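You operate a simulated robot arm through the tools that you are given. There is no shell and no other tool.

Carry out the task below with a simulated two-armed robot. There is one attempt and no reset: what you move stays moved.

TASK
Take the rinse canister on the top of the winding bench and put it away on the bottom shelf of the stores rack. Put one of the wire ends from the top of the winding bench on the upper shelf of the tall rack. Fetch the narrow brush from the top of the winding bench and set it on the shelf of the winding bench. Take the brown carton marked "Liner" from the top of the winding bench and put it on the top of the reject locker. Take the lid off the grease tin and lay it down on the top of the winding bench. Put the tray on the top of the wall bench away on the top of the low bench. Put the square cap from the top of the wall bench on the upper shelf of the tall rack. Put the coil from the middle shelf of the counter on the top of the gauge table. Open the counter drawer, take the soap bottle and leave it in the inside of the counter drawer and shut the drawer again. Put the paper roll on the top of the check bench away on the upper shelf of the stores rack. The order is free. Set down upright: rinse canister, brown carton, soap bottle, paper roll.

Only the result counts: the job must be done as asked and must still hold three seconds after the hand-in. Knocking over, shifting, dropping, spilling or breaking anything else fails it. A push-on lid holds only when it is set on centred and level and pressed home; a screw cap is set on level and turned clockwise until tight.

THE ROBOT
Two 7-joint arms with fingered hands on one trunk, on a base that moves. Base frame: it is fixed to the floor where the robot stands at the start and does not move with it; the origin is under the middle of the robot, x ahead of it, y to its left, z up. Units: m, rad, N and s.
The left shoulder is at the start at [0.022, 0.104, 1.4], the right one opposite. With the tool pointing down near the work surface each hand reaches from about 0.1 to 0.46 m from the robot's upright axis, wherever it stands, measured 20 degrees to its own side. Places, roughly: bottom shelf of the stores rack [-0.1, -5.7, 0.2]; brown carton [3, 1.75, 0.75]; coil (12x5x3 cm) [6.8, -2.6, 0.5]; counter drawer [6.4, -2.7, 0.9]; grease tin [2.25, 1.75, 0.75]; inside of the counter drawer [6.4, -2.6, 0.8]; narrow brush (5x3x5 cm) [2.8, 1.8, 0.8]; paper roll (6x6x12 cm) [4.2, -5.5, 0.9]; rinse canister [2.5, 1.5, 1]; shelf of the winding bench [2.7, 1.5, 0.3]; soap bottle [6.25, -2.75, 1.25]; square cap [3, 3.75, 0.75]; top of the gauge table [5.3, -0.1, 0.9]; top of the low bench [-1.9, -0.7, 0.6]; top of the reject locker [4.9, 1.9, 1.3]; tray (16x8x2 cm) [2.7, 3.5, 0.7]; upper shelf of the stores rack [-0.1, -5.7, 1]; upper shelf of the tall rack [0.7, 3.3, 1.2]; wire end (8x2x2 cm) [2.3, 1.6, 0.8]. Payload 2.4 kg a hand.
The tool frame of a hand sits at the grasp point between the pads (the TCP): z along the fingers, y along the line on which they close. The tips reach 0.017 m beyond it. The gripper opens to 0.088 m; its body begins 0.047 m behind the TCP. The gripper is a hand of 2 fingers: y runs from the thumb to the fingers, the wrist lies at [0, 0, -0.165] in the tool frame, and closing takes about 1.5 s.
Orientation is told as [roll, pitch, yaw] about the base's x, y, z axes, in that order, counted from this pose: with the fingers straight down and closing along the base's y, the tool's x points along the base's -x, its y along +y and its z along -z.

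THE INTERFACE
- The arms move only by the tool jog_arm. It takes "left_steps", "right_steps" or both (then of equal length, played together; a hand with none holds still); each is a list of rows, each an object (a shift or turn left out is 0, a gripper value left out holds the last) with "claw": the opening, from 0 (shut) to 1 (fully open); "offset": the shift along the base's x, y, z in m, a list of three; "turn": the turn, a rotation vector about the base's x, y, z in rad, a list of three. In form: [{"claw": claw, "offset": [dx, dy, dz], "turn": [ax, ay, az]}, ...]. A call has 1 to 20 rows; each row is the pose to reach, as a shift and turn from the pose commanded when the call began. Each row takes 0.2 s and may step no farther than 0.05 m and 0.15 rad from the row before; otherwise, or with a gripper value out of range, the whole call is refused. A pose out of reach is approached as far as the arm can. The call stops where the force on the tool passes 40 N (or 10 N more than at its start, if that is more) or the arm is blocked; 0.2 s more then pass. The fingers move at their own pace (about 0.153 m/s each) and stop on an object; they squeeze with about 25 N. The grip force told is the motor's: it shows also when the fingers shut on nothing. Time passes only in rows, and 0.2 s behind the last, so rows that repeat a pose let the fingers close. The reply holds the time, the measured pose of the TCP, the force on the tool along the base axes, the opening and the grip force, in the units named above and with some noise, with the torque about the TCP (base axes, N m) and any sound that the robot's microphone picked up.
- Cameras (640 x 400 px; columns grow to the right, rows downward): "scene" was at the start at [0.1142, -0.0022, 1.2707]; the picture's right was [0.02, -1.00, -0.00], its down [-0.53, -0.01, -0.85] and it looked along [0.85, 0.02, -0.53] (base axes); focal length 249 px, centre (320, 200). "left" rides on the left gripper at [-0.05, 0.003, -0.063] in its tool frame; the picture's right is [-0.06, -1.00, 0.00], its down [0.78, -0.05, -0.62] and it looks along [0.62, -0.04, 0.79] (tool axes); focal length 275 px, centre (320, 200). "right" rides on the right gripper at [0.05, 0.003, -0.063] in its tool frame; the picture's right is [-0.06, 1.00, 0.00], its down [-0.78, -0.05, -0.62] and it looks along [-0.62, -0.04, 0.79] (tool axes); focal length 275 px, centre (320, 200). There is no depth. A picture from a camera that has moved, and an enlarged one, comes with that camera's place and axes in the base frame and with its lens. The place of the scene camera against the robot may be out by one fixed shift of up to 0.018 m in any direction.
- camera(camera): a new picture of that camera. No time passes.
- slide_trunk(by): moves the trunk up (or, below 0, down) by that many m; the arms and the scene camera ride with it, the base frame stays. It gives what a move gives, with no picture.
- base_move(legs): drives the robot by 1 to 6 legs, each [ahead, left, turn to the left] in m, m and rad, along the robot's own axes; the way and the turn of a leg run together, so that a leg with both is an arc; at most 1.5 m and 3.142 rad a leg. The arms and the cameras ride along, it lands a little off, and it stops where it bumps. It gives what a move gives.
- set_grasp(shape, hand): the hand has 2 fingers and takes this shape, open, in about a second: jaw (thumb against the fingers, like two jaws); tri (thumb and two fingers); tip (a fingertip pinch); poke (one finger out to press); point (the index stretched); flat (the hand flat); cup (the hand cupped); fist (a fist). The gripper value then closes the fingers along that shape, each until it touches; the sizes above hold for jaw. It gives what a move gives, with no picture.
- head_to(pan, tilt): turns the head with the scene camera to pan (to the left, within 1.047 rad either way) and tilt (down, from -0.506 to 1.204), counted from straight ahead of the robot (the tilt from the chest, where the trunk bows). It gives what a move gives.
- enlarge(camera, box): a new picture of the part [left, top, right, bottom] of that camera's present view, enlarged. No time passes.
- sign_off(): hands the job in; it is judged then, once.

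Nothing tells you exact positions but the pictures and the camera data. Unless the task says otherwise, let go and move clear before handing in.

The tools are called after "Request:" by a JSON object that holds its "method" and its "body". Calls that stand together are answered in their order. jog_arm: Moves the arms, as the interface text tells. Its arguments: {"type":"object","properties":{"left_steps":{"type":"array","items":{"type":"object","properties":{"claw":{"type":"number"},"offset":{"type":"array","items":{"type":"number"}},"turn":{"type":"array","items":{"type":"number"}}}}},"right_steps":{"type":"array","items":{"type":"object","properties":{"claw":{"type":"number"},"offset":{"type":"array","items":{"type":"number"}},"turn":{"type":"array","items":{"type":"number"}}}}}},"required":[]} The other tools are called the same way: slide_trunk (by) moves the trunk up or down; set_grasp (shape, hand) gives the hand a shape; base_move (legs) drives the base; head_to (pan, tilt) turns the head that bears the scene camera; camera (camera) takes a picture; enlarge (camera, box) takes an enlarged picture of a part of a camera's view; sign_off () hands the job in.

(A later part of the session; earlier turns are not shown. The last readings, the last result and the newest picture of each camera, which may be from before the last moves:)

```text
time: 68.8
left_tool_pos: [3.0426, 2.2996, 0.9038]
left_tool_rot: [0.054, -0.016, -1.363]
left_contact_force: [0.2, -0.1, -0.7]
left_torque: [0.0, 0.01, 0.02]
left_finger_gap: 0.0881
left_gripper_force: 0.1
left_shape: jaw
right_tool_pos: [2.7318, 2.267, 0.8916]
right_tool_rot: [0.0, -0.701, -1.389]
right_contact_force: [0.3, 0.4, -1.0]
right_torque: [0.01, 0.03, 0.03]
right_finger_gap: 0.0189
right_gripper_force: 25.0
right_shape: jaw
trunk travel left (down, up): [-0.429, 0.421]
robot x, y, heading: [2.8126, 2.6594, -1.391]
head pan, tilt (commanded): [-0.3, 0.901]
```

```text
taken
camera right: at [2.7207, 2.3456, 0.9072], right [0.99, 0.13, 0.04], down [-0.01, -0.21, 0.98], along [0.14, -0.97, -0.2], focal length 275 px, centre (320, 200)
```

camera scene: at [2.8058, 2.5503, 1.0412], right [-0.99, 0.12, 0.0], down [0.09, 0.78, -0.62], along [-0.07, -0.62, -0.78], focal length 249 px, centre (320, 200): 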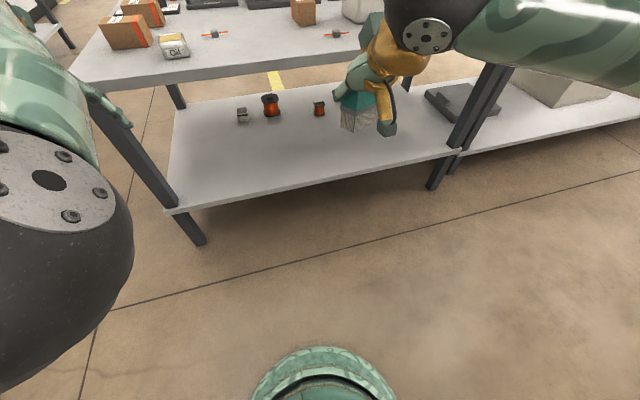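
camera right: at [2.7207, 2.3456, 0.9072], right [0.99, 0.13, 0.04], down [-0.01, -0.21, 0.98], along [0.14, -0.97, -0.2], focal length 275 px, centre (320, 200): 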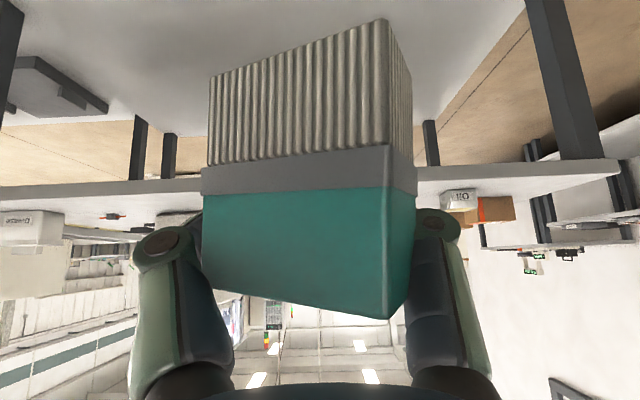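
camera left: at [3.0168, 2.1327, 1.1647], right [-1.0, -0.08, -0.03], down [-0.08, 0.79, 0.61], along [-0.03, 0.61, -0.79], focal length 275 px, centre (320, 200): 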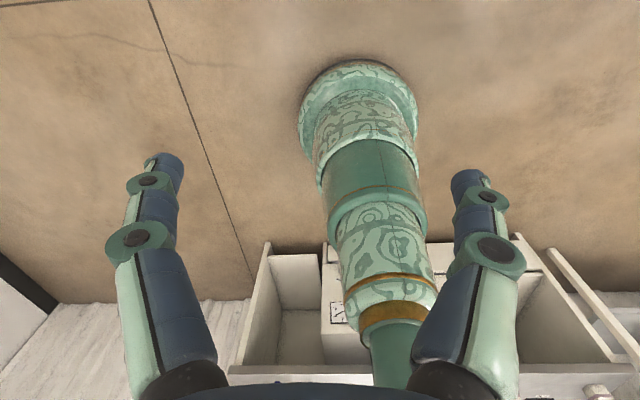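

The shelf holds a few small spools at its front side; the back half is free. I'll lower the trunk.

Request:
{"method": "slide_trunk", "body": {"by": -0.4}}

Request:
{"method": "head_to", "body": {"pan": -0.2, "tilt": 0.6}}

Request:
{"method": "camera", "body": {"camera": "scene"}}

Request:
{"method": "camera", "body": {"camera": "right"}}

```text
time: 72.7
left_tool_pos: [3.0479, 2.32, 0.4349]
left_tool_rot: [0.078, 0.197, -1.355]
left_contact_force: [-0.4, -0.1, -0.3]
left_torque: [0.01, 0.04, 0.03]
left_finger_gap: 0.0879
left_gripper_force: 0.0
left_shape: jaw
right_tool_pos: [2.7319, 2.2659, 0.4895]
right_tool_rot: [0.0, -0.699, -1.388]
right_contact_force: [0.3, 0.6, -0.3]
right_torque: [0.02, 0.0, 0.02]
right_finger_gap: 0.019
right_gripper_force: 24.9
right_shape: jaw
trunk travel left (down, up): [-0.029, 0.821]
robot x, y, heading: [2.8125, 2.6584, -1.39]
head pan, tilt (commanded): [-0.3, 0.901]
```

```text
time: 73.5
left_tool_pos: [3.048, 2.3207, 0.4349]
left_tool_rot: [0.078, 0.196, -1.355]
left_contact_force: [0.0, 0.4, 0.0]
left_torque: [-0.02, 0.01, 0.01]
left_finger_gap: 0.0879
left_gripper_force: 0.1
left_shape: jaw
right_tool_pos: [2.7311, 2.2663, 0.4902]
right_tool_rot: [0.001, -0.699, -1.389]
right_contact_force: [0.2, 0.5, 0.1]
right_torque: [-0.01, -0.01, 0.0]
right_finger_gap: 0.0191
right_gripper_force: 24.8
right_shape: jaw
trunk travel left (down, up): [-0.029, 0.821]
robot x, y, heading: [2.8165, 2.6542, -1.386]
head pan, tilt (commanded): [-0.201, 0.6]
```

```text
taken
camera scene: at [2.8162, 2.5199, 0.6698], right [-1.0, 0.02, 0.0], down [0.01, 0.57, -0.82], along [-0.02, -0.82, -0.57], focal length 249 px, centre (320, 200)
```

scene: 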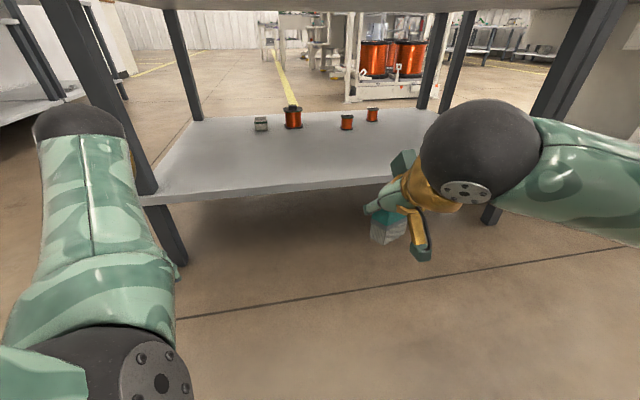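

```text
taken
camera right: at [2.7207, 2.3456, 0.5071], right [0.99, 0.13, 0.04], down [-0.01, -0.21, 0.98], along [0.14, -0.97, -0.2], focal length 275 px, centre (320, 200)
```

right: 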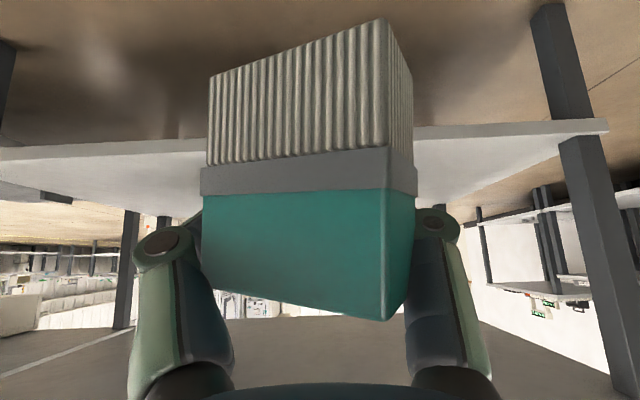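

The shelf top is at about z=0.30. I'll lower the hand to about 0.36 and extend it forward a bit while still outside the bench.

Request:
{"method": "jog_arm", "body": {"right_steps": [{"offset": [0, 0, -0.045]}, {"offset": [0, 0, -0.09]}, {"offset": [0, 0, -0.13]}, {"offset": [0.009, -0.049, -0.13]}, {"offset": [0.018, -0.098, -0.13]}]}}

Request:
{"method": "camera", "body": {"camera": "scene"}}

```text
time: 74.7
left_tool_pos: [3.0478, 2.3198, 0.4348]
left_tool_rot: [0.079, 0.196, -1.352]
left_contact_force: [0.1, -0.3, 0.3]
left_torque: [0.0, 0.0, 0.02]
left_finger_gap: 0.0881
left_gripper_force: 0.0
left_shape: jaw
right_tool_pos: [2.748, 2.1668, 0.3597]
right_tool_rot: [0.0, -0.701, -1.39]
right_contact_force: [-0.4, 0.6, 0.4]
right_torque: [-0.04, 0.01, 0.0]
right_finger_gap: 0.0193
right_gripper_force: 25.0
right_shape: jaw
trunk travel left (down, up): [-0.029, 0.821]
robot x, y, heading: [2.8151, 2.6584, -1.386]
head pan, tilt (commanded): [-0.201, 0.6]
```

```text
taken
camera scene: at [2.8162, 2.52, 0.6699], right [-1.0, 0.02, 0.0], down [0.01, 0.56, -0.82], along [-0.02, -0.82, -0.57], focal length 249 px, centre (320, 200)
```

scene: 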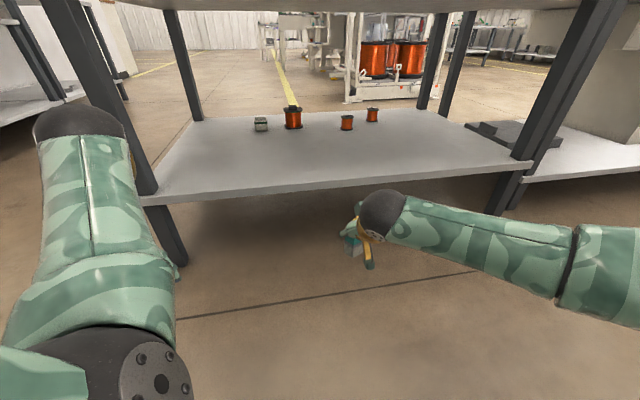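

The left hand would come too close to the shelf edge and leg, so I'll retract it first, then move the base forward in a small step.

Request:
{"method": "jog_arm", "body": {"left_steps": [{"offset": [-0.008, 0.04, 0.02]}, {"offset": [-0.016, 0.08, 0.04]}, {"offset": [-0.024, 0.12, 0.06]}]}}

Request:
{"method": "base_move", "body": {"legs": [[0.3, 0, 0]]}}

Request:
{"method": "camera", "body": {"camera": "scene"}}

Request:
{"method": "camera", "body": {"camera": "right"}}

```text
time: 75.2
left_tool_pos: [3.0597, 2.3085, 0.4746]
left_tool_rot: [0.085, 0.006, -1.35]
left_contact_force: [-0.3, 0.7, 0.5]
left_torque: [0.02, 0.01, -0.04]
left_finger_gap: 0.0879
left_gripper_force: 0.0
left_shape: jaw
left hand out of reach, approached as far as the arm can: row 1, 2
right_tool_pos: [2.7486, 2.1668, 0.3601]
right_tool_rot: [0.001, -0.701, -1.39]
right_contact_force: [0.7, 0.4, -0.5]
right_torque: [-0.01, -0.01, -0.02]
right_finger_gap: 0.0192
right_gripper_force: 24.9
right_shape: jaw
trunk travel left (down, up): [-0.029, 0.821]
robot x, y, heading: [2.8094, 2.6595, -1.389]
head pan, tilt (commanded): [-0.201, 0.6]
stopped in row 2 (left hand): the arm was blocked; the commanded pose is now the measured one
```

```text
time: 77.3
left_tool_pos: [3.112, 2.0125, 0.4741]
left_tool_rot: [0.086, 0.009, -1.354]
left_contact_force: [0.1, -0.4, 0.4]
left_torque: [0.0, -0.02, 0.01]
left_finger_gap: 0.0881
left_gripper_force: 0.0
left_shape: jaw
right_tool_pos: [2.8005, 1.8729, 0.3598]
right_tool_rot: [0.0, -0.7, -1.391]
right_contact_force: [0.6, -0.5, -1.4]
right_torque: [0.01, -0.03, -0.03]
right_finger_gap: 0.0192
right_gripper_force: 24.8
right_shape: jaw
trunk travel left (down, up): [-0.029, 0.821]
robot x, y, heading: [2.8665, 2.3659, -1.392]
head pan, tilt (commanded): [-0.201, 0.6]
```

```text
taken
camera scene: at [2.8694, 2.2255, 0.67], right [-1.0, 0.02, 0.0], down [0.01, 0.57, -0.82], along [-0.02, -0.82, -0.57], focal length 249 px, centre (320, 200)
```

scene: 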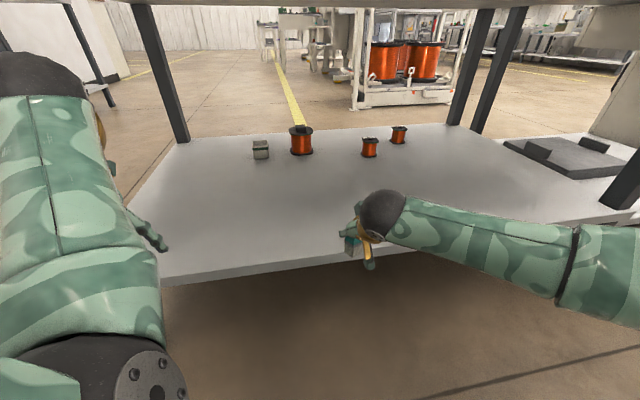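

```text
taken
camera right: at [2.7897, 1.9517, 0.3771], right [0.99, 0.13, 0.04], down [-0.01, -0.21, 0.98], along [0.14, -0.97, -0.2], focal length 275 px, centre (320, 200)
```

right: 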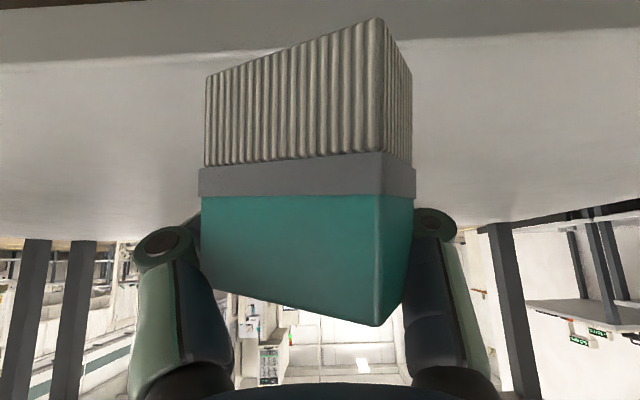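

The brush is right at the shelf edge, 6 cm above the shelf level. I'll extend the arm 10 cm inward, then lower.

Request:
{"method": "jog_arm", "body": {"right_steps": [{"offset": [0.007, -0.04, 0]}, {"offset": [0.014, -0.075, 0]}, {"offset": [0.019, -0.105, 0]}, {"offset": [0.019, -0.105, -0.015]}, {"offset": [0.019, -0.105, -0.025]}]}}

Request:
{"method": "camera", "body": {"camera": "scene"}}

Request:
{"method": "camera", "body": {"camera": "right"}}

```text
time: 78.5
left_tool_pos: [3.1122, 2.0125, 0.4737]
left_tool_rot: [0.088, 0.007, -1.352]
left_contact_force: [-0.2, 0.5, -0.2]
left_torque: [-0.01, 0.0, -0.01]
left_finger_gap: 0.0879
left_gripper_force: 0.0
left_shape: jaw
right_tool_pos: [2.8205, 1.7668, 0.3329]
right_tool_rot: [-0.001, -0.7, -1.391]
right_contact_force: [-0.1, -0.1, 0.1]
right_torque: [0.01, 0.01, 0.0]
right_finger_gap: 0.019
right_gripper_force: 24.6
right_shape: jaw
trunk travel left (down, up): [-0.029, 0.821]
robot x, y, heading: [2.8673, 2.3611, -1.391]
head pan, tilt (commanded): [-0.201, 0.6]
```

```text
taken
camera scene: at [2.8696, 2.2254, 0.6699], right [-1.0, 0.02, 0.0], down [0.01, 0.57, -0.82], along [-0.02, -0.82, -0.57], focal length 249 px, centre (320, 200)
```

scene: 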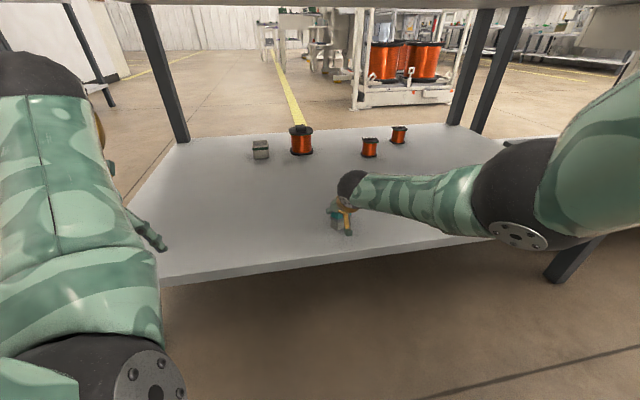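

```text
taken
camera right: at [2.8091, 1.8462, 0.3503], right [0.99, 0.13, 0.04], down [-0.01, -0.21, 0.98], along [0.14, -0.97, -0.2], focal length 275 px, centre (320, 200)
```

right: 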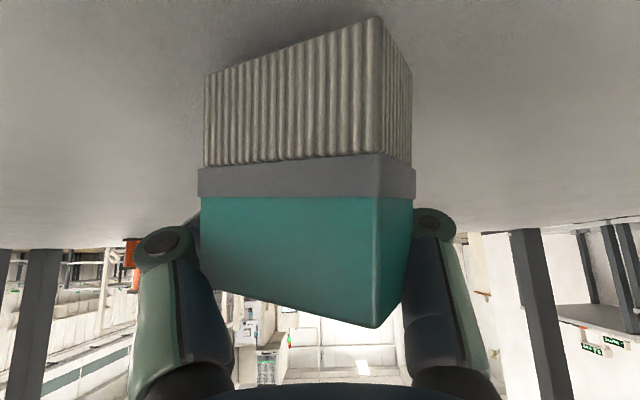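

Now lower gently until contact with the shelf.

Request:
{"method": "jog_arm", "body": {"right_steps": [{"offset": [0, 0, -0.003]}, {"offset": [0, 0, -0.005]}]}}

```text
time: 79.1
left_tool_pos: [3.1115, 2.0134, 0.4746]
left_tool_rot: [0.089, 0.007, -1.352]
left_contact_force: [0.3, -0.4, 0.1]
left_torque: [0.03, -0.01, 0.01]
left_finger_gap: 0.0881
left_gripper_force: 0.1
left_shape: jaw
right_tool_pos: [2.8204, 1.7669, 0.3273]
right_tool_rot: [0.001, -0.702, -1.39]
right_contact_force: [0.0, 0.7, 4.2]
right_torque: [0.01, 0.05, 0.01]
right_finger_gap: 0.0188
right_gripper_force: 25.1
right_shape: jaw
trunk travel left (down, up): [-0.029, 0.821]
robot x, y, heading: [2.8662, 2.3625, -1.384]
head pan, tilt (commanded): [-0.201, 0.6]
```

Contact is made (4 N). I'll open the hand and withdraw along the tool axis.

Request:
{"method": "jog_arm", "body": {"right_steps": [{"claw": 0.5}, {"claw": 1}, {"claw": 1}, {"claw": 1}, {"offset": [-0.004, 0.02, 0.02], "claw": 1}, {"offset": [-0.008, 0.05, 0.045], "claw": 1}, {"offset": [-0.016, 0.095, 0.06], "claw": 1}, {"offset": [-0.025, 0.14, 0.06], "claw": 1}]}}

Request:
{"method": "camera", "body": {"camera": "scene"}}

Request:
{"method": "camera", "body": {"camera": "right"}}

```text
time: 80.9
left_tool_pos: [3.1122, 2.0129, 0.4725]
left_tool_rot: [0.088, 0.006, -1.351]
left_contact_force: [-0.2, 0.8, 0.1]
left_torque: [-0.02, 0.0, 0.02]
left_finger_gap: 0.0878
left_gripper_force: 0.1
left_shape: jaw
right_tool_pos: [2.7918, 1.9077, 0.3901]
right_tool_rot: [0.0, -0.7, -1.392]
right_contact_force: [-0.1, 0.4, -0.6]
right_torque: [-0.02, 0.02, 0.0]
right_finger_gap: 0.0877
right_gripper_force: 0.1
right_shape: jaw
trunk travel left (down, up): [-0.029, 0.821]
robot x, y, heading: [2.8656, 2.3616, -1.393]
head pan, tilt (commanded): [-0.201, 0.6]
```

```text
taken
camera scene: at [2.8695, 2.2255, 0.6699], right [-1.0, 0.02, 0.0], down [0.01, 0.57, -0.82], along [-0.02, -0.82, -0.57], focal length 249 px, centre (320, 200)
```

scene: 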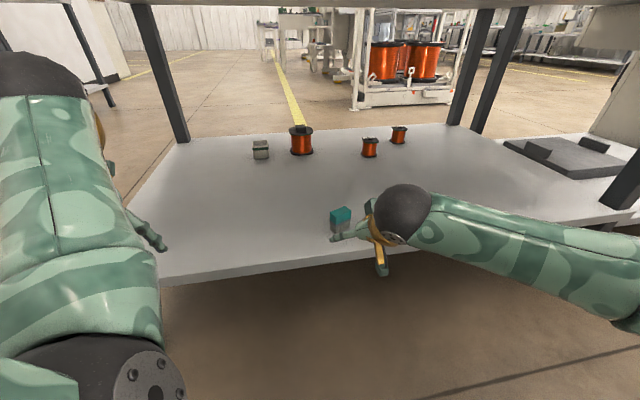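

```text
taken
camera right: at [2.7816, 1.9869, 0.4062], right [0.99, 0.13, 0.04], down [-0.01, -0.21, 0.98], along [0.14, -0.97, -0.2], focal length 275 px, centre (320, 200)
```

right: 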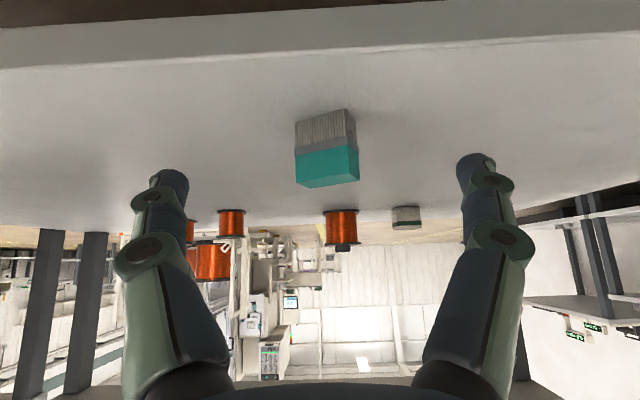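

The brush stands on the bench shelf. Next I'll back off, raise the trunk and go for the "Liner" carton.

Request:
{"method": "base_move", "body": {"legs": [[-0.3, 0, 0]]}}

Request:
{"method": "slide_trunk", "body": {"by": 0.4}}

Request:
{"method": "base_move", "body": {"legs": [[0.3, 0.0, 0]]}}

Request:
{"method": "camera", "body": {"camera": "right"}}

Request:
{"method": "camera", "body": {"camera": "scene"}}

```text
time: 82.9
left_tool_pos: [3.0585, 2.3035, 0.4745]
left_tool_rot: [0.086, 0.006, -1.353]
left_contact_force: [0.1, 0.0, -0.9]
left_torque: [0.0, -0.01, 0.0]
left_finger_gap: 0.0878
left_gripper_force: 0.0
left_shape: jaw
right_tool_pos: [2.7389, 2.1984, 0.3897]
right_tool_rot: [0.001, -0.701, -1.395]
right_contact_force: [-1.3, -0.2, -0.3]
right_torque: [0.02, 0.01, 0.0]
right_finger_gap: 0.0879
right_gripper_force: 0.1
right_shape: jaw
trunk travel left (down, up): [-0.029, 0.821]
robot x, y, heading: [2.813, 2.6558, -1.396]
head pan, tilt (commanded): [-0.201, 0.6]
```

```text
time: 86.8
left_tool_pos: [3.0706, 2.3041, 0.8748]
left_tool_rot: [0.111, 0.0, -1.342]
left_contact_force: [-0.3, -1.1, 0.6]
left_torque: [0.03, -0.01, -0.02]
left_finger_gap: 0.0879
left_gripper_force: 0.1
left_shape: jaw
right_tool_pos: [2.7403, 2.1972, 0.7885]
right_tool_rot: [0.0, -0.7, -1.395]
right_contact_force: [-0.7, -0.1, 0.6]
right_torque: [0.01, 0.02, -0.02]
right_finger_gap: 0.0879
right_gripper_force: 0.0
right_shape: jaw
trunk travel left (down, up): [-0.429, 0.421]
robot x, y, heading: [2.8127, 2.6537, -1.39]
head pan, tilt (commanded): [-0.201, 0.6]
```

```text
time: 88.8
left_tool_pos: [3.125, 2.0047, 0.878]
left_tool_rot: [0.111, -0.001, -1.344]
left_contact_force: [-0.9, -0.4, 0.3]
left_torque: [-0.01, 0.0, 0.03]
left_finger_gap: 0.0876
left_gripper_force: 0.1
left_shape: jaw
right_tool_pos: [2.7931, 1.8989, 0.789]
right_tool_rot: [-0.001, -0.699, -1.394]
right_contact_force: [0.6, 0.6, 0.7]
right_torque: [0.02, 0.0, -0.01]
right_finger_gap: 0.088
right_gripper_force: 0.0
right_shape: jaw
trunk travel left (down, up): [-0.429, 0.421]
robot x, y, heading: [2.8657, 2.3571, -1.397]
head pan, tilt (commanded): [-0.201, 0.6]
```

```text
taken
camera right: at [2.7822, 1.9781, 0.806], right [0.99, 0.13, 0.04], down [-0.01, -0.21, 0.98], along [0.13, -0.97, -0.2], focal length 275 px, centre (320, 200)
```

right: 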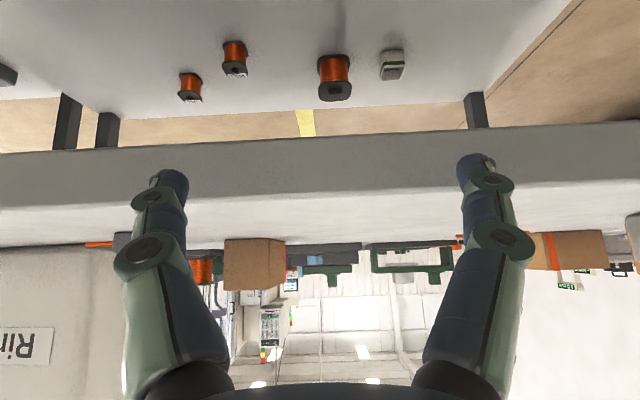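

```text
taken
camera scene: at [2.8673, 2.234, 1.0659], right [-1.0, 0.02, 0.0], down [0.01, 0.57, -0.82], along [-0.02, -0.82, -0.57], focal length 249 px, centre (320, 200)
```

scene: 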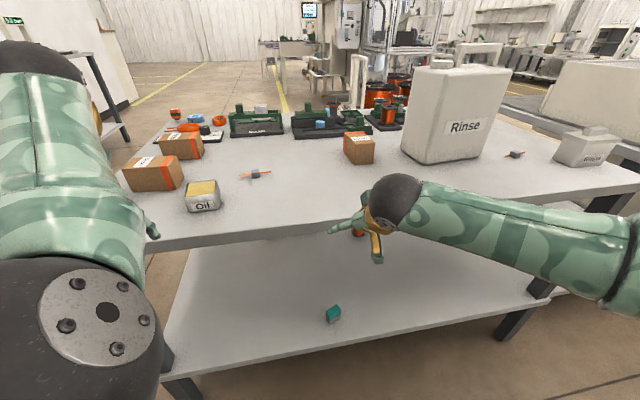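

The right hand is close to the table edge height, so I'll raise it straight up first, then look at the carton.

Request:
{"method": "jog_arm", "body": {"right_steps": [{"offset": [0, 0.02, 0.045]}, {"offset": [0, 0.02, 0.09]}, {"offset": [0, 0.0, 0.135]}, {"offset": [-0.02, -0.03, 0.16]}, {"offset": [-0.04, -0.06, 0.17]}]}}

Request:
{"method": "camera", "body": {"camera": "right"}}

```text
time: 90.0
left_tool_pos: [3.1286, 2.0049, 0.8772]
left_tool_rot: [0.117, -0.002, -1.341]
left_contact_force: [-0.6, -0.7, 0.3]
left_torque: [0.0, -0.01, 0.03]
left_finger_gap: 0.088
left_gripper_force: 0.1
left_shape: jaw
right_tool_pos: [2.752, 1.8403, 0.9596]
right_tool_rot: [-0.001, -0.7, -1.395]
right_contact_force: [0.4, -1.3, -0.6]
right_torque: [-0.01, 0.03, -0.01]
right_finger_gap: 0.088
right_gripper_force: 0.0
right_shape: jaw
trunk travel left (down, up): [-0.429, 0.421]
robot x, y, heading: [2.8657, 2.3568, -1.394]
head pan, tilt (commanded): [-0.201, 0.6]
```

```text
taken
camera right: at [2.7416, 1.919, 0.9777], right [0.99, 0.13, 0.04], down [-0.01, -0.21, 0.98], along [0.13, -0.97, -0.2], focal length 275 px, centre (320, 200)
```

right: 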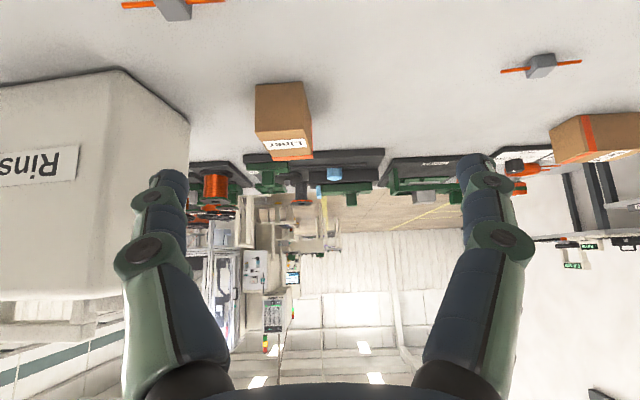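

Request:
{"method": "enlarge", "body": {"camera": "right", "box": [200, 60, 360, 160]}}

Request:
{"method": "enlarge", "body": {"camera": "scene", "box": [280, 100, 440, 200]}}

```text
4.00 times, centred on (280, 110) of right
camera zoom: at [2.7416, 1.919, 0.9777], right [0.99, 0.13, 0.04], down [-0.01, -0.21, 0.98], along [0.13, -0.97, -0.2], focal length 1101 px, centre (480, 560)
```

zoom: 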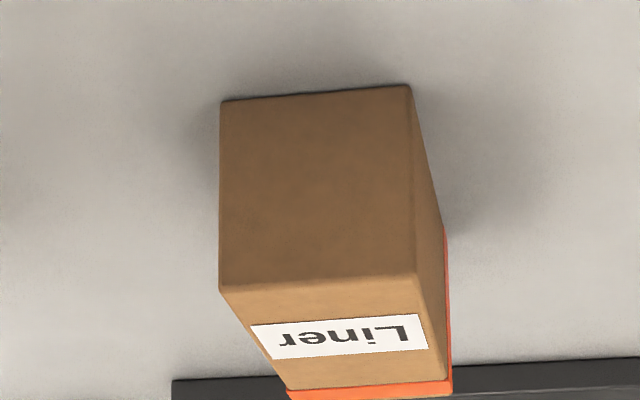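

```text
4.00 times, centred on (360, 150) of scene
camera zoom: at [2.8672, 2.2341, 1.066], right [-1.0, 0.02, 0.0], down [0.01, 0.56, -0.82], along [-0.02, -0.82, -0.57], focal length 997 px, centre (160, 400)
```

zoom: 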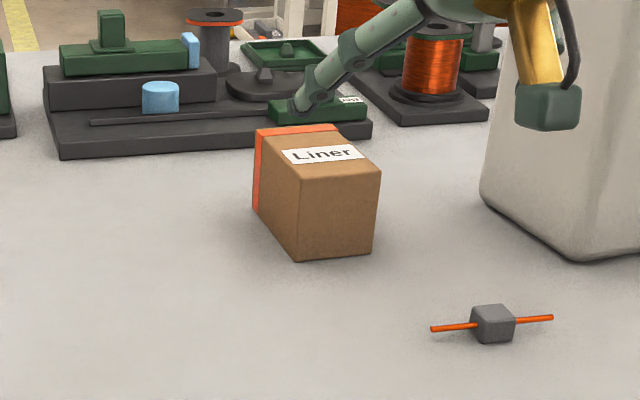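

The Liner carton measures about 5.6 × 8.5 × 6 cm, centre near (2.745, 1.583), aligned with the bench. I'll raise the left hand clear of the Oil tin, then move the base 0.15 m closer.

Request:
{"method": "jog_arm", "body": {"left_steps": [{"offset": [0, 0, 0.05]}, {"offset": [0, 0, 0.1]}, {"offset": [0, 0, 0.15]}, {"offset": [0, 0, 0.2]}], "right_steps": [{"turn": [0.07, 0.013, 0]}, {"turn": [0.14, 0.025, 0]}, {"turn": [0.21, 0.038, 0], "offset": [0, 0, 0.02]}, {"turn": [0.28, 0.051, 0], "offset": [0, 0, 0.03]}]}}

Request:
{"method": "base_move", "body": {"legs": [[0.14, 0, 0]]}}

Request:
{"method": "camera", "body": {"camera": "right"}}

Request:
{"method": "camera", "body": {"camera": "scene"}}

```text
time: 91.0
left_tool_pos: [3.184, 1.967, 1.0541]
left_tool_rot: [0.111, 0.0, -1.344]
left_contact_force: [0.2, 0.2, 0.0]
left_torque: [-0.03, 0.01, 0.0]
left_finger_gap: 0.088
left_gripper_force: 0.1
left_shape: jaw
left hand out of reach, approached as far as the arm can: row 2, 3, 4
right_tool_pos: [2.7521, 1.84, 0.989]
right_tool_rot: [0.0, -0.415, -1.392]
right_contact_force: [-0.2, -0.3, -0.2]
right_torque: [0.0, 0.01, 0.01]
right_finger_gap: 0.0881
right_gripper_force: 0.0
right_shape: jaw
trunk travel left (down, up): [-0.429, 0.421]
robot x, y, heading: [2.8627, 2.3558, -1.395]
head pan, tilt (commanded): [-0.201, 0.6]
```

```text
time: 92.3
left_tool_pos: [3.2088, 1.8273, 1.0535]
left_tool_rot: [0.11, 0.0, -1.344]
left_contact_force: [-0.4, -0.4, 0.7]
left_torque: [0.02, 0.0, 0.0]
left_finger_gap: 0.0881
left_gripper_force: 0.0
left_shape: jaw
right_tool_pos: [2.7757, 1.7004, 0.9894]
right_tool_rot: [-0.002, -0.414, -1.396]
right_contact_force: [-0.3, -1.1, 1.0]
right_torque: [-0.01, 0.0, 0.01]
right_finger_gap: 0.0878
right_gripper_force: 0.1
right_shape: jaw
trunk travel left (down, up): [-0.429, 0.421]
robot x, y, heading: [2.8938, 2.2151, -1.398]
head pan, tilt (commanded): [-0.201, 0.6]
```

```text
taken
camera right: at [2.7677, 1.772, 1.0275], right [0.99, 0.12, 0.02], down [0.04, -0.47, 0.88], along [0.12, -0.88, -0.47], focal length 275 px, centre (320, 200)
```

right: 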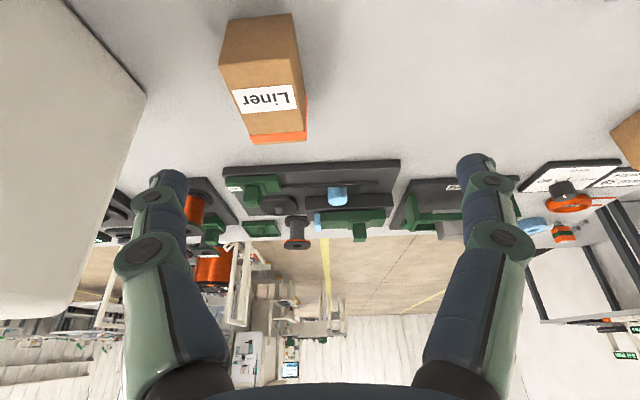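

```text
taken
camera scene: at [2.892, 2.0952, 1.0659], right [-1.0, 0.02, 0.0], down [0.01, 0.57, -0.82], along [-0.02, -0.82, -0.57], focal length 249 px, centre (320, 200)
```

scene: 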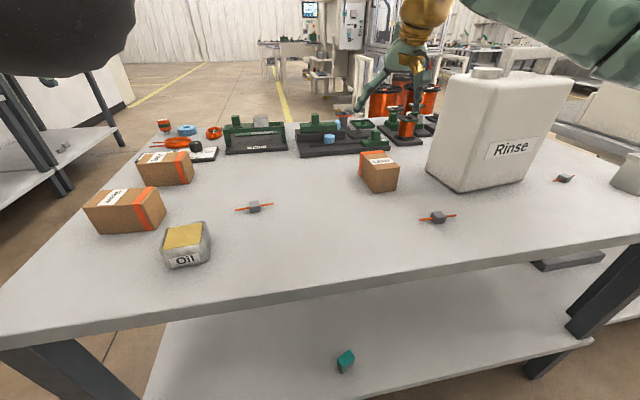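

The right forearm would pass over the canister if I reached for the carton now, so I'll deal with the canister first. Let me look at its handle.

Request:
{"method": "enlarge", "body": {"camera": "scene", "box": [400, 30, 620, 200]}}

Request:
{"method": "head_to", "body": {"pan": -0.6, "tilt": 0.4}}

Request:
{"method": "camera", "body": {"camera": "scene"}}

```text
2.35 times, centred on (510, 115) of scene
camera zoom: at [2.892, 2.0952, 1.0659], right [-1.0, 0.02, 0.0], down [0.01, 0.57, -0.82], along [-0.02, -0.82, -0.57], focal length 586 px, centre (-127, 400)
```

zoom: 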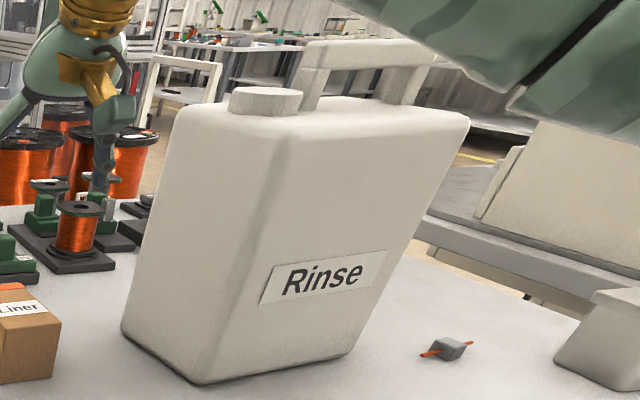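

```text
time: 93.2
left_tool_pos: [3.2089, 1.828, 1.054]
left_tool_rot: [0.109, 0.001, -1.344]
left_contact_force: [0.1, -0.5, -0.3]
left_torque: [-0.02, -0.01, 0.0]
left_finger_gap: 0.0879
left_gripper_force: 0.1
left_shape: jaw
right_tool_pos: [2.7764, 1.7002, 0.9887]
right_tool_rot: [-0.003, -0.416, -1.393]
right_contact_force: [-0.3, 0.3, -0.4]
right_torque: [0.01, 0.02, 0.03]
right_finger_gap: 0.088
right_gripper_force: 0.0
right_shape: jaw
trunk travel left (down, up): [-0.429, 0.421]
robot x, y, heading: [2.8949, 2.2177, -1.399]
head pan, tilt (commanded): [-0.6, 0.4]
```

```text
taken
camera scene: at [2.856, 2.0996, 1.0842], right [-0.91, 0.41, 0.0], down [0.16, 0.36, -0.92], along [-0.38, -0.84, -0.39], focal length 249 px, centre (320, 200)
```

scene: 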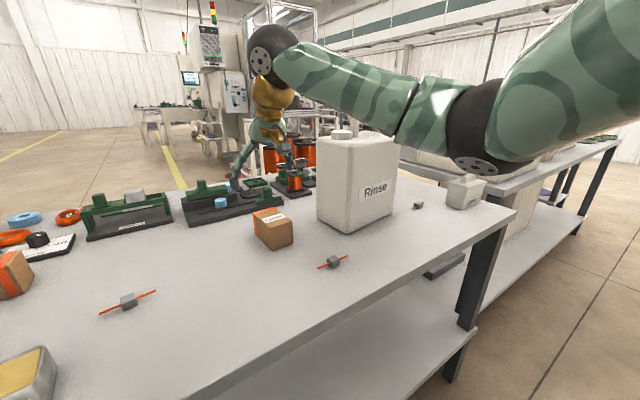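

The elbow sits behind the canister rather than over it. Moving the base about 0.16 m to my left and turning slightly right gives the right arm a clear line to the carton.

Request:
{"method": "base_move", "body": {"legs": [[-0.01, 0.16, 0], [0, 0, -0.25]]}}

Request:
{"method": "camera", "body": {"camera": "scene"}}

Request:
{"method": "camera", "body": {"camera": "right"}}

```text
time: 95.5
left_tool_pos: [3.2558, 1.7983, 1.0528]
left_tool_rot: [0.11, -0.001, -1.592]
left_contact_force: [0.3, -0.9, -0.3]
left_torque: [0.02, 0.0, 0.01]
left_finger_gap: 0.0878
left_gripper_force: 0.1
left_shape: jaw
right_tool_pos: [2.8041, 1.7813, 0.9888]
right_tool_rot: [-0.001, -0.416, -1.643]
right_contact_force: [0.1, 0.0, -0.8]
right_torque: [0.03, 0.03, 0.0]
right_finger_gap: 0.0879
right_gripper_force: 0.1
right_shape: jaw
trunk travel left (down, up): [-0.429, 0.421]
robot x, y, heading: [3.0407, 2.253, -1.643]
head pan, tilt (commanded): [-0.6, 0.4]
```

```text
taken
camera scene: at [2.9804, 2.1483, 1.0842], right [-0.78, 0.62, 0.0], down [0.24, 0.3, -0.92], along [-0.57, -0.72, -0.39], focal length 249 px, centre (320, 200)
```

scene: 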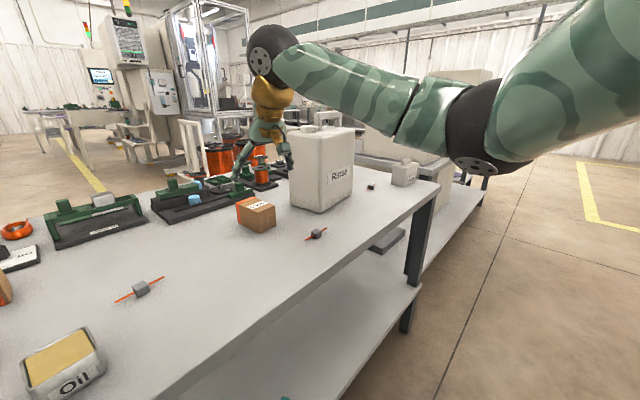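

```text
taken
camera right: at [2.8133, 1.8535, 1.0277], right [0.99, -0.13, 0.02], down [-0.08, -0.46, 0.88], along [-0.1, -0.88, -0.47], focal length 275 px, centre (320, 200)
```

right: 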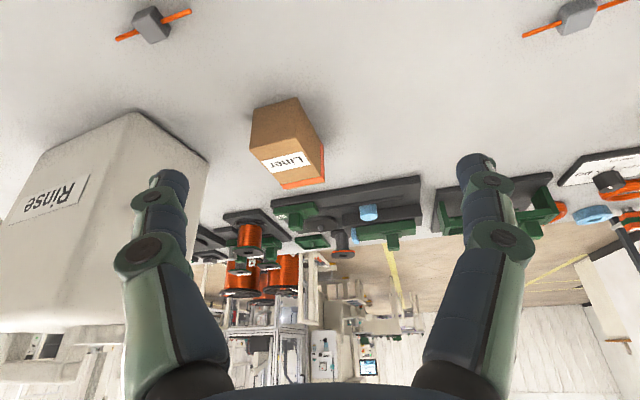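

Carton position confirmed from this angle too. I'll rotate the hand to align with the carton and move to a pre-grasp point.

Request:
{"method": "jog_arm", "body": {"right_steps": [{"offset": [-0.0175, -0.036, -0.017], "turn": [0, 0, 0.083]}, {"offset": [-0.035, -0.071, -0.034], "turn": [0, 0, 0.166]}, {"offset": [-0.052, -0.107, -0.05], "turn": [0, 0, 0.25]}, {"offset": [-0.0695, -0.1425, -0.067], "turn": [0, 0, 0.25]}]}}

Request:
{"method": "camera", "body": {"camera": "right"}}

Request:
{"method": "camera", "body": {"camera": "scene"}}

```text
time: 96.5
left_tool_pos: [3.2555, 1.799, 1.054]
left_tool_rot: [0.109, -0.001, -1.592]
left_contact_force: [0.0, -0.2, -0.3]
left_torque: [0.01, 0.0, -0.01]
left_finger_gap: 0.0876
left_gripper_force: 0.0
left_shape: jaw
right_tool_pos: [2.753, 1.6761, 0.9343]
right_tool_rot: [-0.002, -0.417, -1.392]
right_contact_force: [-0.3, -0.1, 0.2]
right_torque: [-0.02, 0.02, 0.0]
right_finger_gap: 0.0879
right_gripper_force: 0.0
right_shape: jaw
right hand out of reach, approached as far as the arm can: row 4
trunk travel left (down, up): [-0.429, 0.421]
robot x, y, heading: [3.0466, 2.2561, -1.643]
head pan, tilt (commanded): [-0.6, 0.4]
```

```text
taken
camera right: at [2.7439, 1.747, 0.9721], right [0.99, 0.12, 0.02], down [0.04, -0.47, 0.88], along [0.12, -0.88, -0.47], focal length 275 px, centre (320, 200)
```

right: 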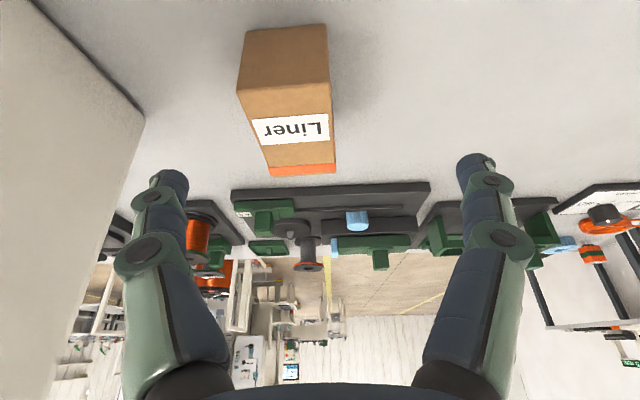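

```text
taken
camera scene: at [2.9805, 2.1483, 1.0842], right [-0.78, 0.62, 0.0], down [0.24, 0.3, -0.92], along [-0.57, -0.72, -0.39], focal length 249 px, centre (320, 200)
```

scene: 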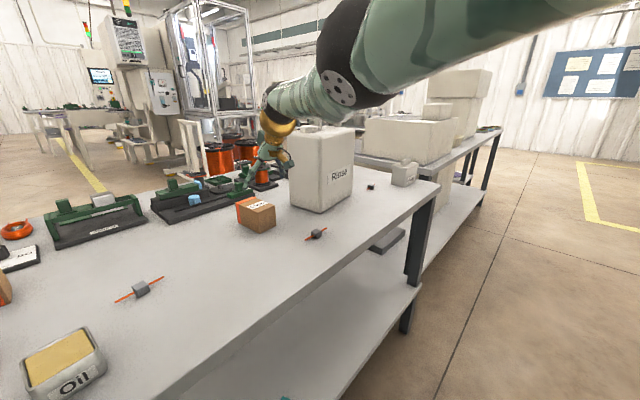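

The arm is at its reach limit here. I'll pull the hand back and up, move the base closer and square to the edge, and lower the trunk a little.

Request:
{"method": "jog_arm", "body": {"right_steps": [{"offset": [0.01, 0.03, 0.035]}, {"offset": [0.015, 0.065, 0.07]}, {"offset": [0.02, 0.11, 0.09]}, {"offset": [0.02, 0.15, 0.1]}]}}

Request:
{"method": "base_move", "body": {"legs": [[0.074, -0.112, 0], [0, 0, 0.25]]}}

Request:
{"method": "slide_trunk", "body": {"by": -0.1}}

Request:
{"method": "camera", "body": {"camera": "right"}}

Request:
{"method": "camera", "body": {"camera": "scene"}}

```text
time: 97.5
left_tool_pos: [3.2554, 1.7998, 1.0549]
left_tool_rot: [0.109, -0.001, -1.591]
left_contact_force: [0.1, -0.2, 0.0]
left_torque: [-0.03, -0.02, -0.02]
left_finger_gap: 0.0878
left_gripper_force: 0.0
left_shape: jaw
right_tool_pos: [2.7707, 1.8292, 1.0335]
right_tool_rot: [-0.001, -0.415, -1.393]
right_contact_force: [-1.0, -0.3, -0.1]
right_torque: [0.01, -0.01, 0.0]
right_finger_gap: 0.088
right_gripper_force: 0.2
right_shape: jaw
trunk travel left (down, up): [-0.429, 0.421]
robot x, y, heading: [3.0457, 2.2547, -1.644]
head pan, tilt (commanded): [-0.6, 0.4]
```

```text
time: 99.6
left_tool_pos: [3.2429, 1.7992, 1.0546]
left_tool_rot: [0.111, 0.0, -1.348]
left_contact_force: [-1.2, -0.2, -0.5]
left_torque: [-0.01, 0.01, 0.01]
left_finger_gap: 0.0877
left_gripper_force: 0.1
left_shape: jaw
right_tool_pos: [2.7668, 1.7103, 1.032]
right_tool_rot: [-0.002, -0.416, -1.149]
right_contact_force: [0.3, 0.2, -0.9]
right_torque: [0.0, -0.02, 0.02]
right_finger_gap: 0.0877
right_gripper_force: 0.0
right_shape: jaw
trunk travel left (down, up): [-0.429, 0.421]
robot x, y, heading: [2.9289, 2.1897, -1.398]
head pan, tilt (commanded): [-0.6, 0.4]
```

```text
time: 100.9
left_tool_pos: [3.2434, 1.7945, 0.9378]
left_tool_rot: [0.111, 0.037, -1.349]
left_contact_force: [-0.8, 0.1, -0.4]
left_torque: [-0.02, 0.04, -0.03]
left_finger_gap: 0.088
left_gripper_force: 0.0
left_shape: jaw
right_tool_pos: [2.7672, 1.7109, 0.9329]
right_tool_rot: [-0.002, -0.414, -1.149]
right_contact_force: [-0.1, -0.3, 0.7]
right_torque: [0.01, -0.02, 0.0]
right_finger_gap: 0.0877
right_gripper_force: 0.0
right_shape: jaw
trunk travel left (down, up): [-0.329, 0.521]
robot x, y, heading: [2.9281, 2.1893, -1.399]
head pan, tilt (commanded): [-0.6, 0.4]
```

```text
taken
camera right: at [2.7406, 1.7777, 0.9715], right [0.93, 0.36, 0.02], down [0.15, -0.45, 0.88], along [0.33, -0.82, -0.47], focal length 275 px, centre (320, 200)
```

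right: 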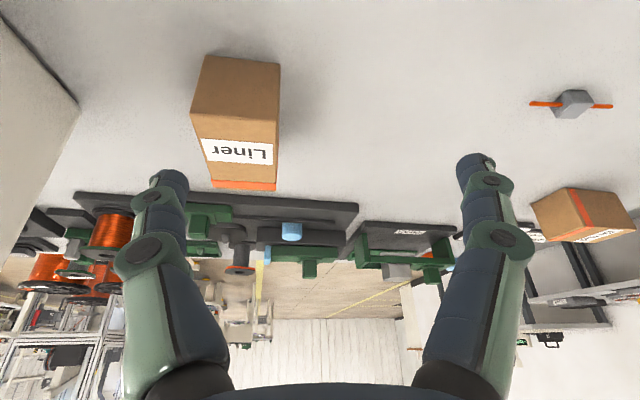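

```text
taken
camera scene: at [2.891, 2.0695, 0.9837], right [-0.91, 0.42, 0.0], down [0.16, 0.35, -0.92], along [-0.38, -0.84, -0.39], focal length 249 px, centre (320, 200)
```

scene: 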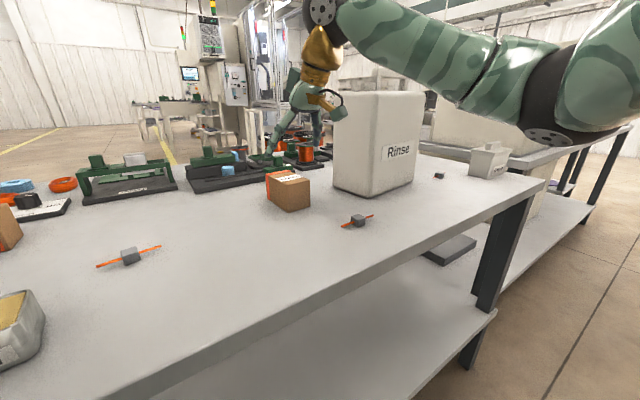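

Request:
{"method": "jog_arm", "body": {"right_steps": [{"offset": [-0.016, -0.035, 0.0], "turn": [0, 0, -0.125]}, {"offset": [-0.031, -0.075, -0.015], "turn": [0, 0, -0.25]}, {"offset": [-0.031, -0.08, -0.029], "turn": [0, 0, -0.25]}]}}

Request:
{"method": "camera", "body": {"camera": "right"}}

Request:
{"method": "camera", "body": {"camera": "scene"}}

```text
time: 101.7
left_tool_pos: [3.243, 1.7944, 0.9391]
left_tool_rot: [0.112, 0.036, -1.351]
left_contact_force: [0.7, 0.3, -0.4]
left_torque: [-0.03, 0.0, -0.03]
left_finger_gap: 0.0878
left_gripper_force: 0.1
left_shape: jaw
right_tool_pos: [2.7348, 1.6304, 0.9042]
right_tool_rot: [-0.003, -0.414, -1.401]
right_contact_force: [0.3, 0.4, -1.0]
right_torque: [0.0, -0.01, -0.02]
right_finger_gap: 0.0877
right_gripper_force: 0.1
right_shape: jaw
trunk travel left (down, up): [-0.329, 0.521]
robot x, y, heading: [2.9261, 2.1895, -1.396]
head pan, tilt (commanded): [-0.6, 0.4]
```

```text
taken
camera right: at [2.7261, 1.7013, 0.9432], right [0.99, 0.11, 0.02], down [0.03, -0.47, 0.88], along [0.11, -0.88, -0.47], focal length 275 px, centre (320, 200)
```

right: 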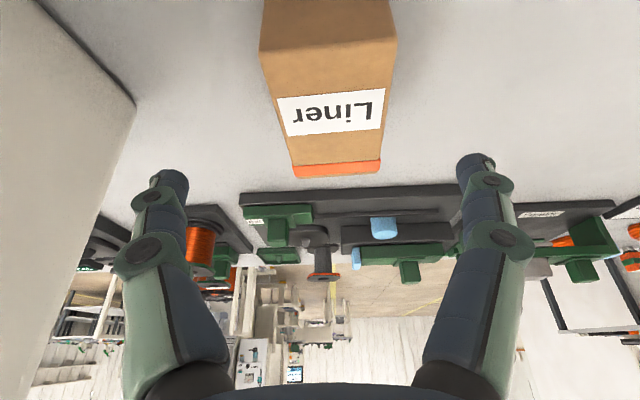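

```text
taken
camera scene: at [2.8911, 2.0692, 0.9836], right [-0.91, 0.42, 0.0], down [0.16, 0.35, -0.92], along [-0.38, -0.84, -0.39], focal length 249 px, centre (320, 200)
```

scene: 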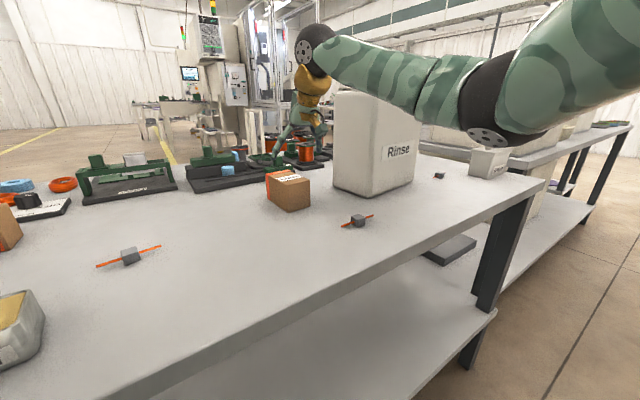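

Aligned within a few mm (carton is ~6 mm to +x). I'll descend along the tool axis and close on it.

Request:
{"method": "jog_arm", "body": {"right_steps": [{"offset": [0.006, -0.012, -0.035]}, {"offset": [0.011, -0.026, -0.068]}, {"offset": [0.014, -0.037, -0.09]}, {"offset": [0.014, -0.037, -0.09], "claw": 0}, {"offset": [0.014, -0.037, -0.09], "claw": 0}, {"offset": [0.014, -0.037, -0.09], "claw": 0}, {"offset": [0.014, -0.037, -0.09], "claw": 0}, {"offset": [0.014, -0.037, -0.09], "claw": 0}, {"offset": [0.014, -0.037, -0.09], "claw": 0}]}}

Request:
{"method": "camera", "body": {"camera": "right"}}

Request:
{"method": "camera", "body": {"camera": "scene"}}

```text
time: 103.7
left_tool_pos: [3.2445, 1.7945, 0.9381]
left_tool_rot: [0.112, 0.036, -1.349]
left_contact_force: [-1.2, -0.1, 0.4]
left_torque: [-0.02, 0.01, -0.02]
left_finger_gap: 0.088
left_gripper_force: 0.1
left_shape: jaw
right_tool_pos: [2.7484, 1.594, 0.8148]
right_tool_rot: [-0.003, -0.415, -1.4]
right_contact_force: [-3.3, -0.7, 11.3]
right_torque: [0.08, -0.06, 0.18]
right_finger_gap: 0.0614
right_gripper_force: 25.4
right_shape: jaw
trunk travel left (down, up): [-0.329, 0.521]
robot x, y, heading: [2.9233, 2.1865, -1.396]
head pan, tilt (commanded): [-0.6, 0.4]
```

```text
taken
camera right: at [2.74, 1.6658, 0.8529], right [0.99, 0.11, 0.02], down [0.03, -0.47, 0.88], along [0.11, -0.88, -0.47], focal length 275 px, centre (320, 200)
```

right: 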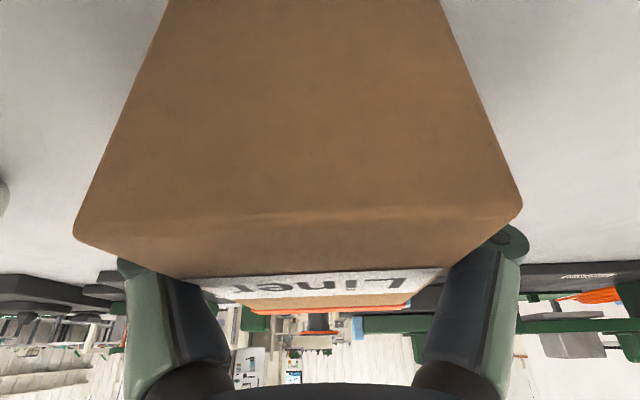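

```text
taken
camera scene: at [2.891, 2.07, 0.9838], right [-0.91, 0.42, 0.0], down [0.16, 0.35, -0.92], along [-0.38, -0.84, -0.39], focal length 249 px, centre (320, 200)
```

scene: 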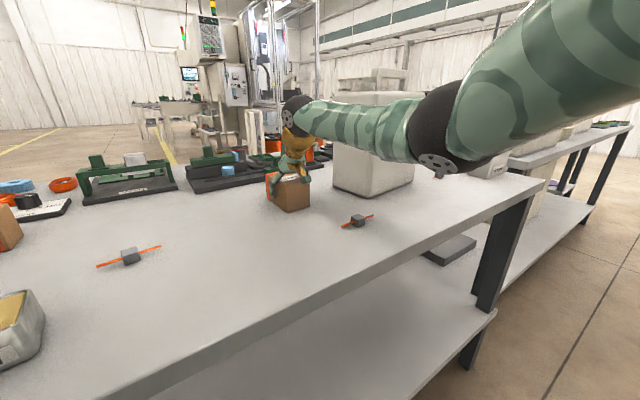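

The carton is gripped (6 cm wide). I'll lift it and draw it back out.

Request:
{"method": "jog_arm", "body": {"right_steps": [{"offset": [0, 0, 0.02]}, {"offset": [0, 0.005, 0.05]}, {"offset": [0, 0.015, 0.09]}, {"offset": [0, 0.04, 0.13]}, {"offset": [0.005, 0.08, 0.16]}, {"offset": [0.01, 0.12, 0.18]}]}}

Request:
{"method": "camera", "body": {"camera": "right"}}

Request:
{"method": "camera", "body": {"camera": "scene"}}

```text
refused: row 5 steps farther than a row can; nothing moved
```

```text
taken
camera right: at [2.74, 1.6658, 0.8529], right [0.99, 0.11, 0.02], down [0.03, -0.47, 0.88], along [0.11, -0.88, -0.47], focal length 275 px, centre (320, 200)
```

right: 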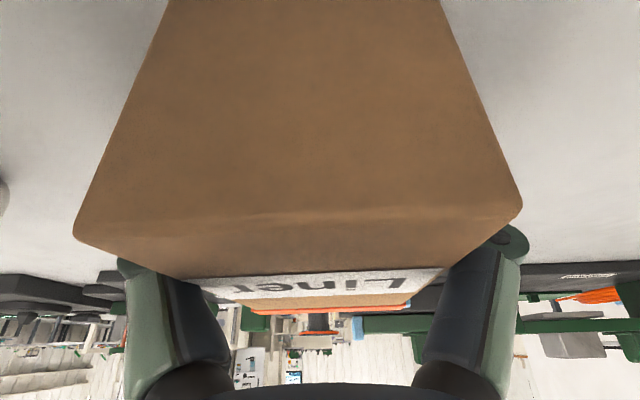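

```text
taken
camera scene: at [2.891, 2.07, 0.9838], right [-0.91, 0.42, 0.0], down [0.16, 0.35, -0.92], along [-0.38, -0.84, -0.39], focal length 249 px, centre (320, 200)
```

scene: 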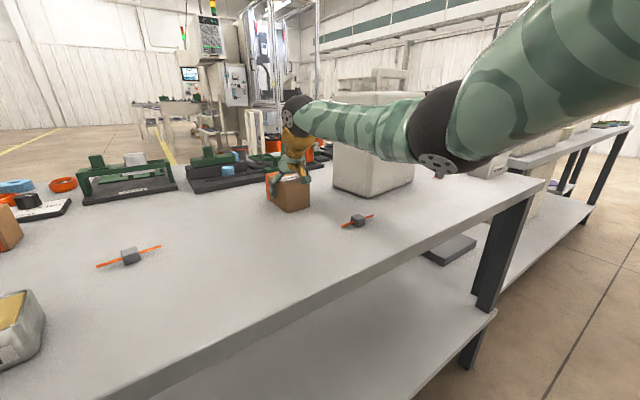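

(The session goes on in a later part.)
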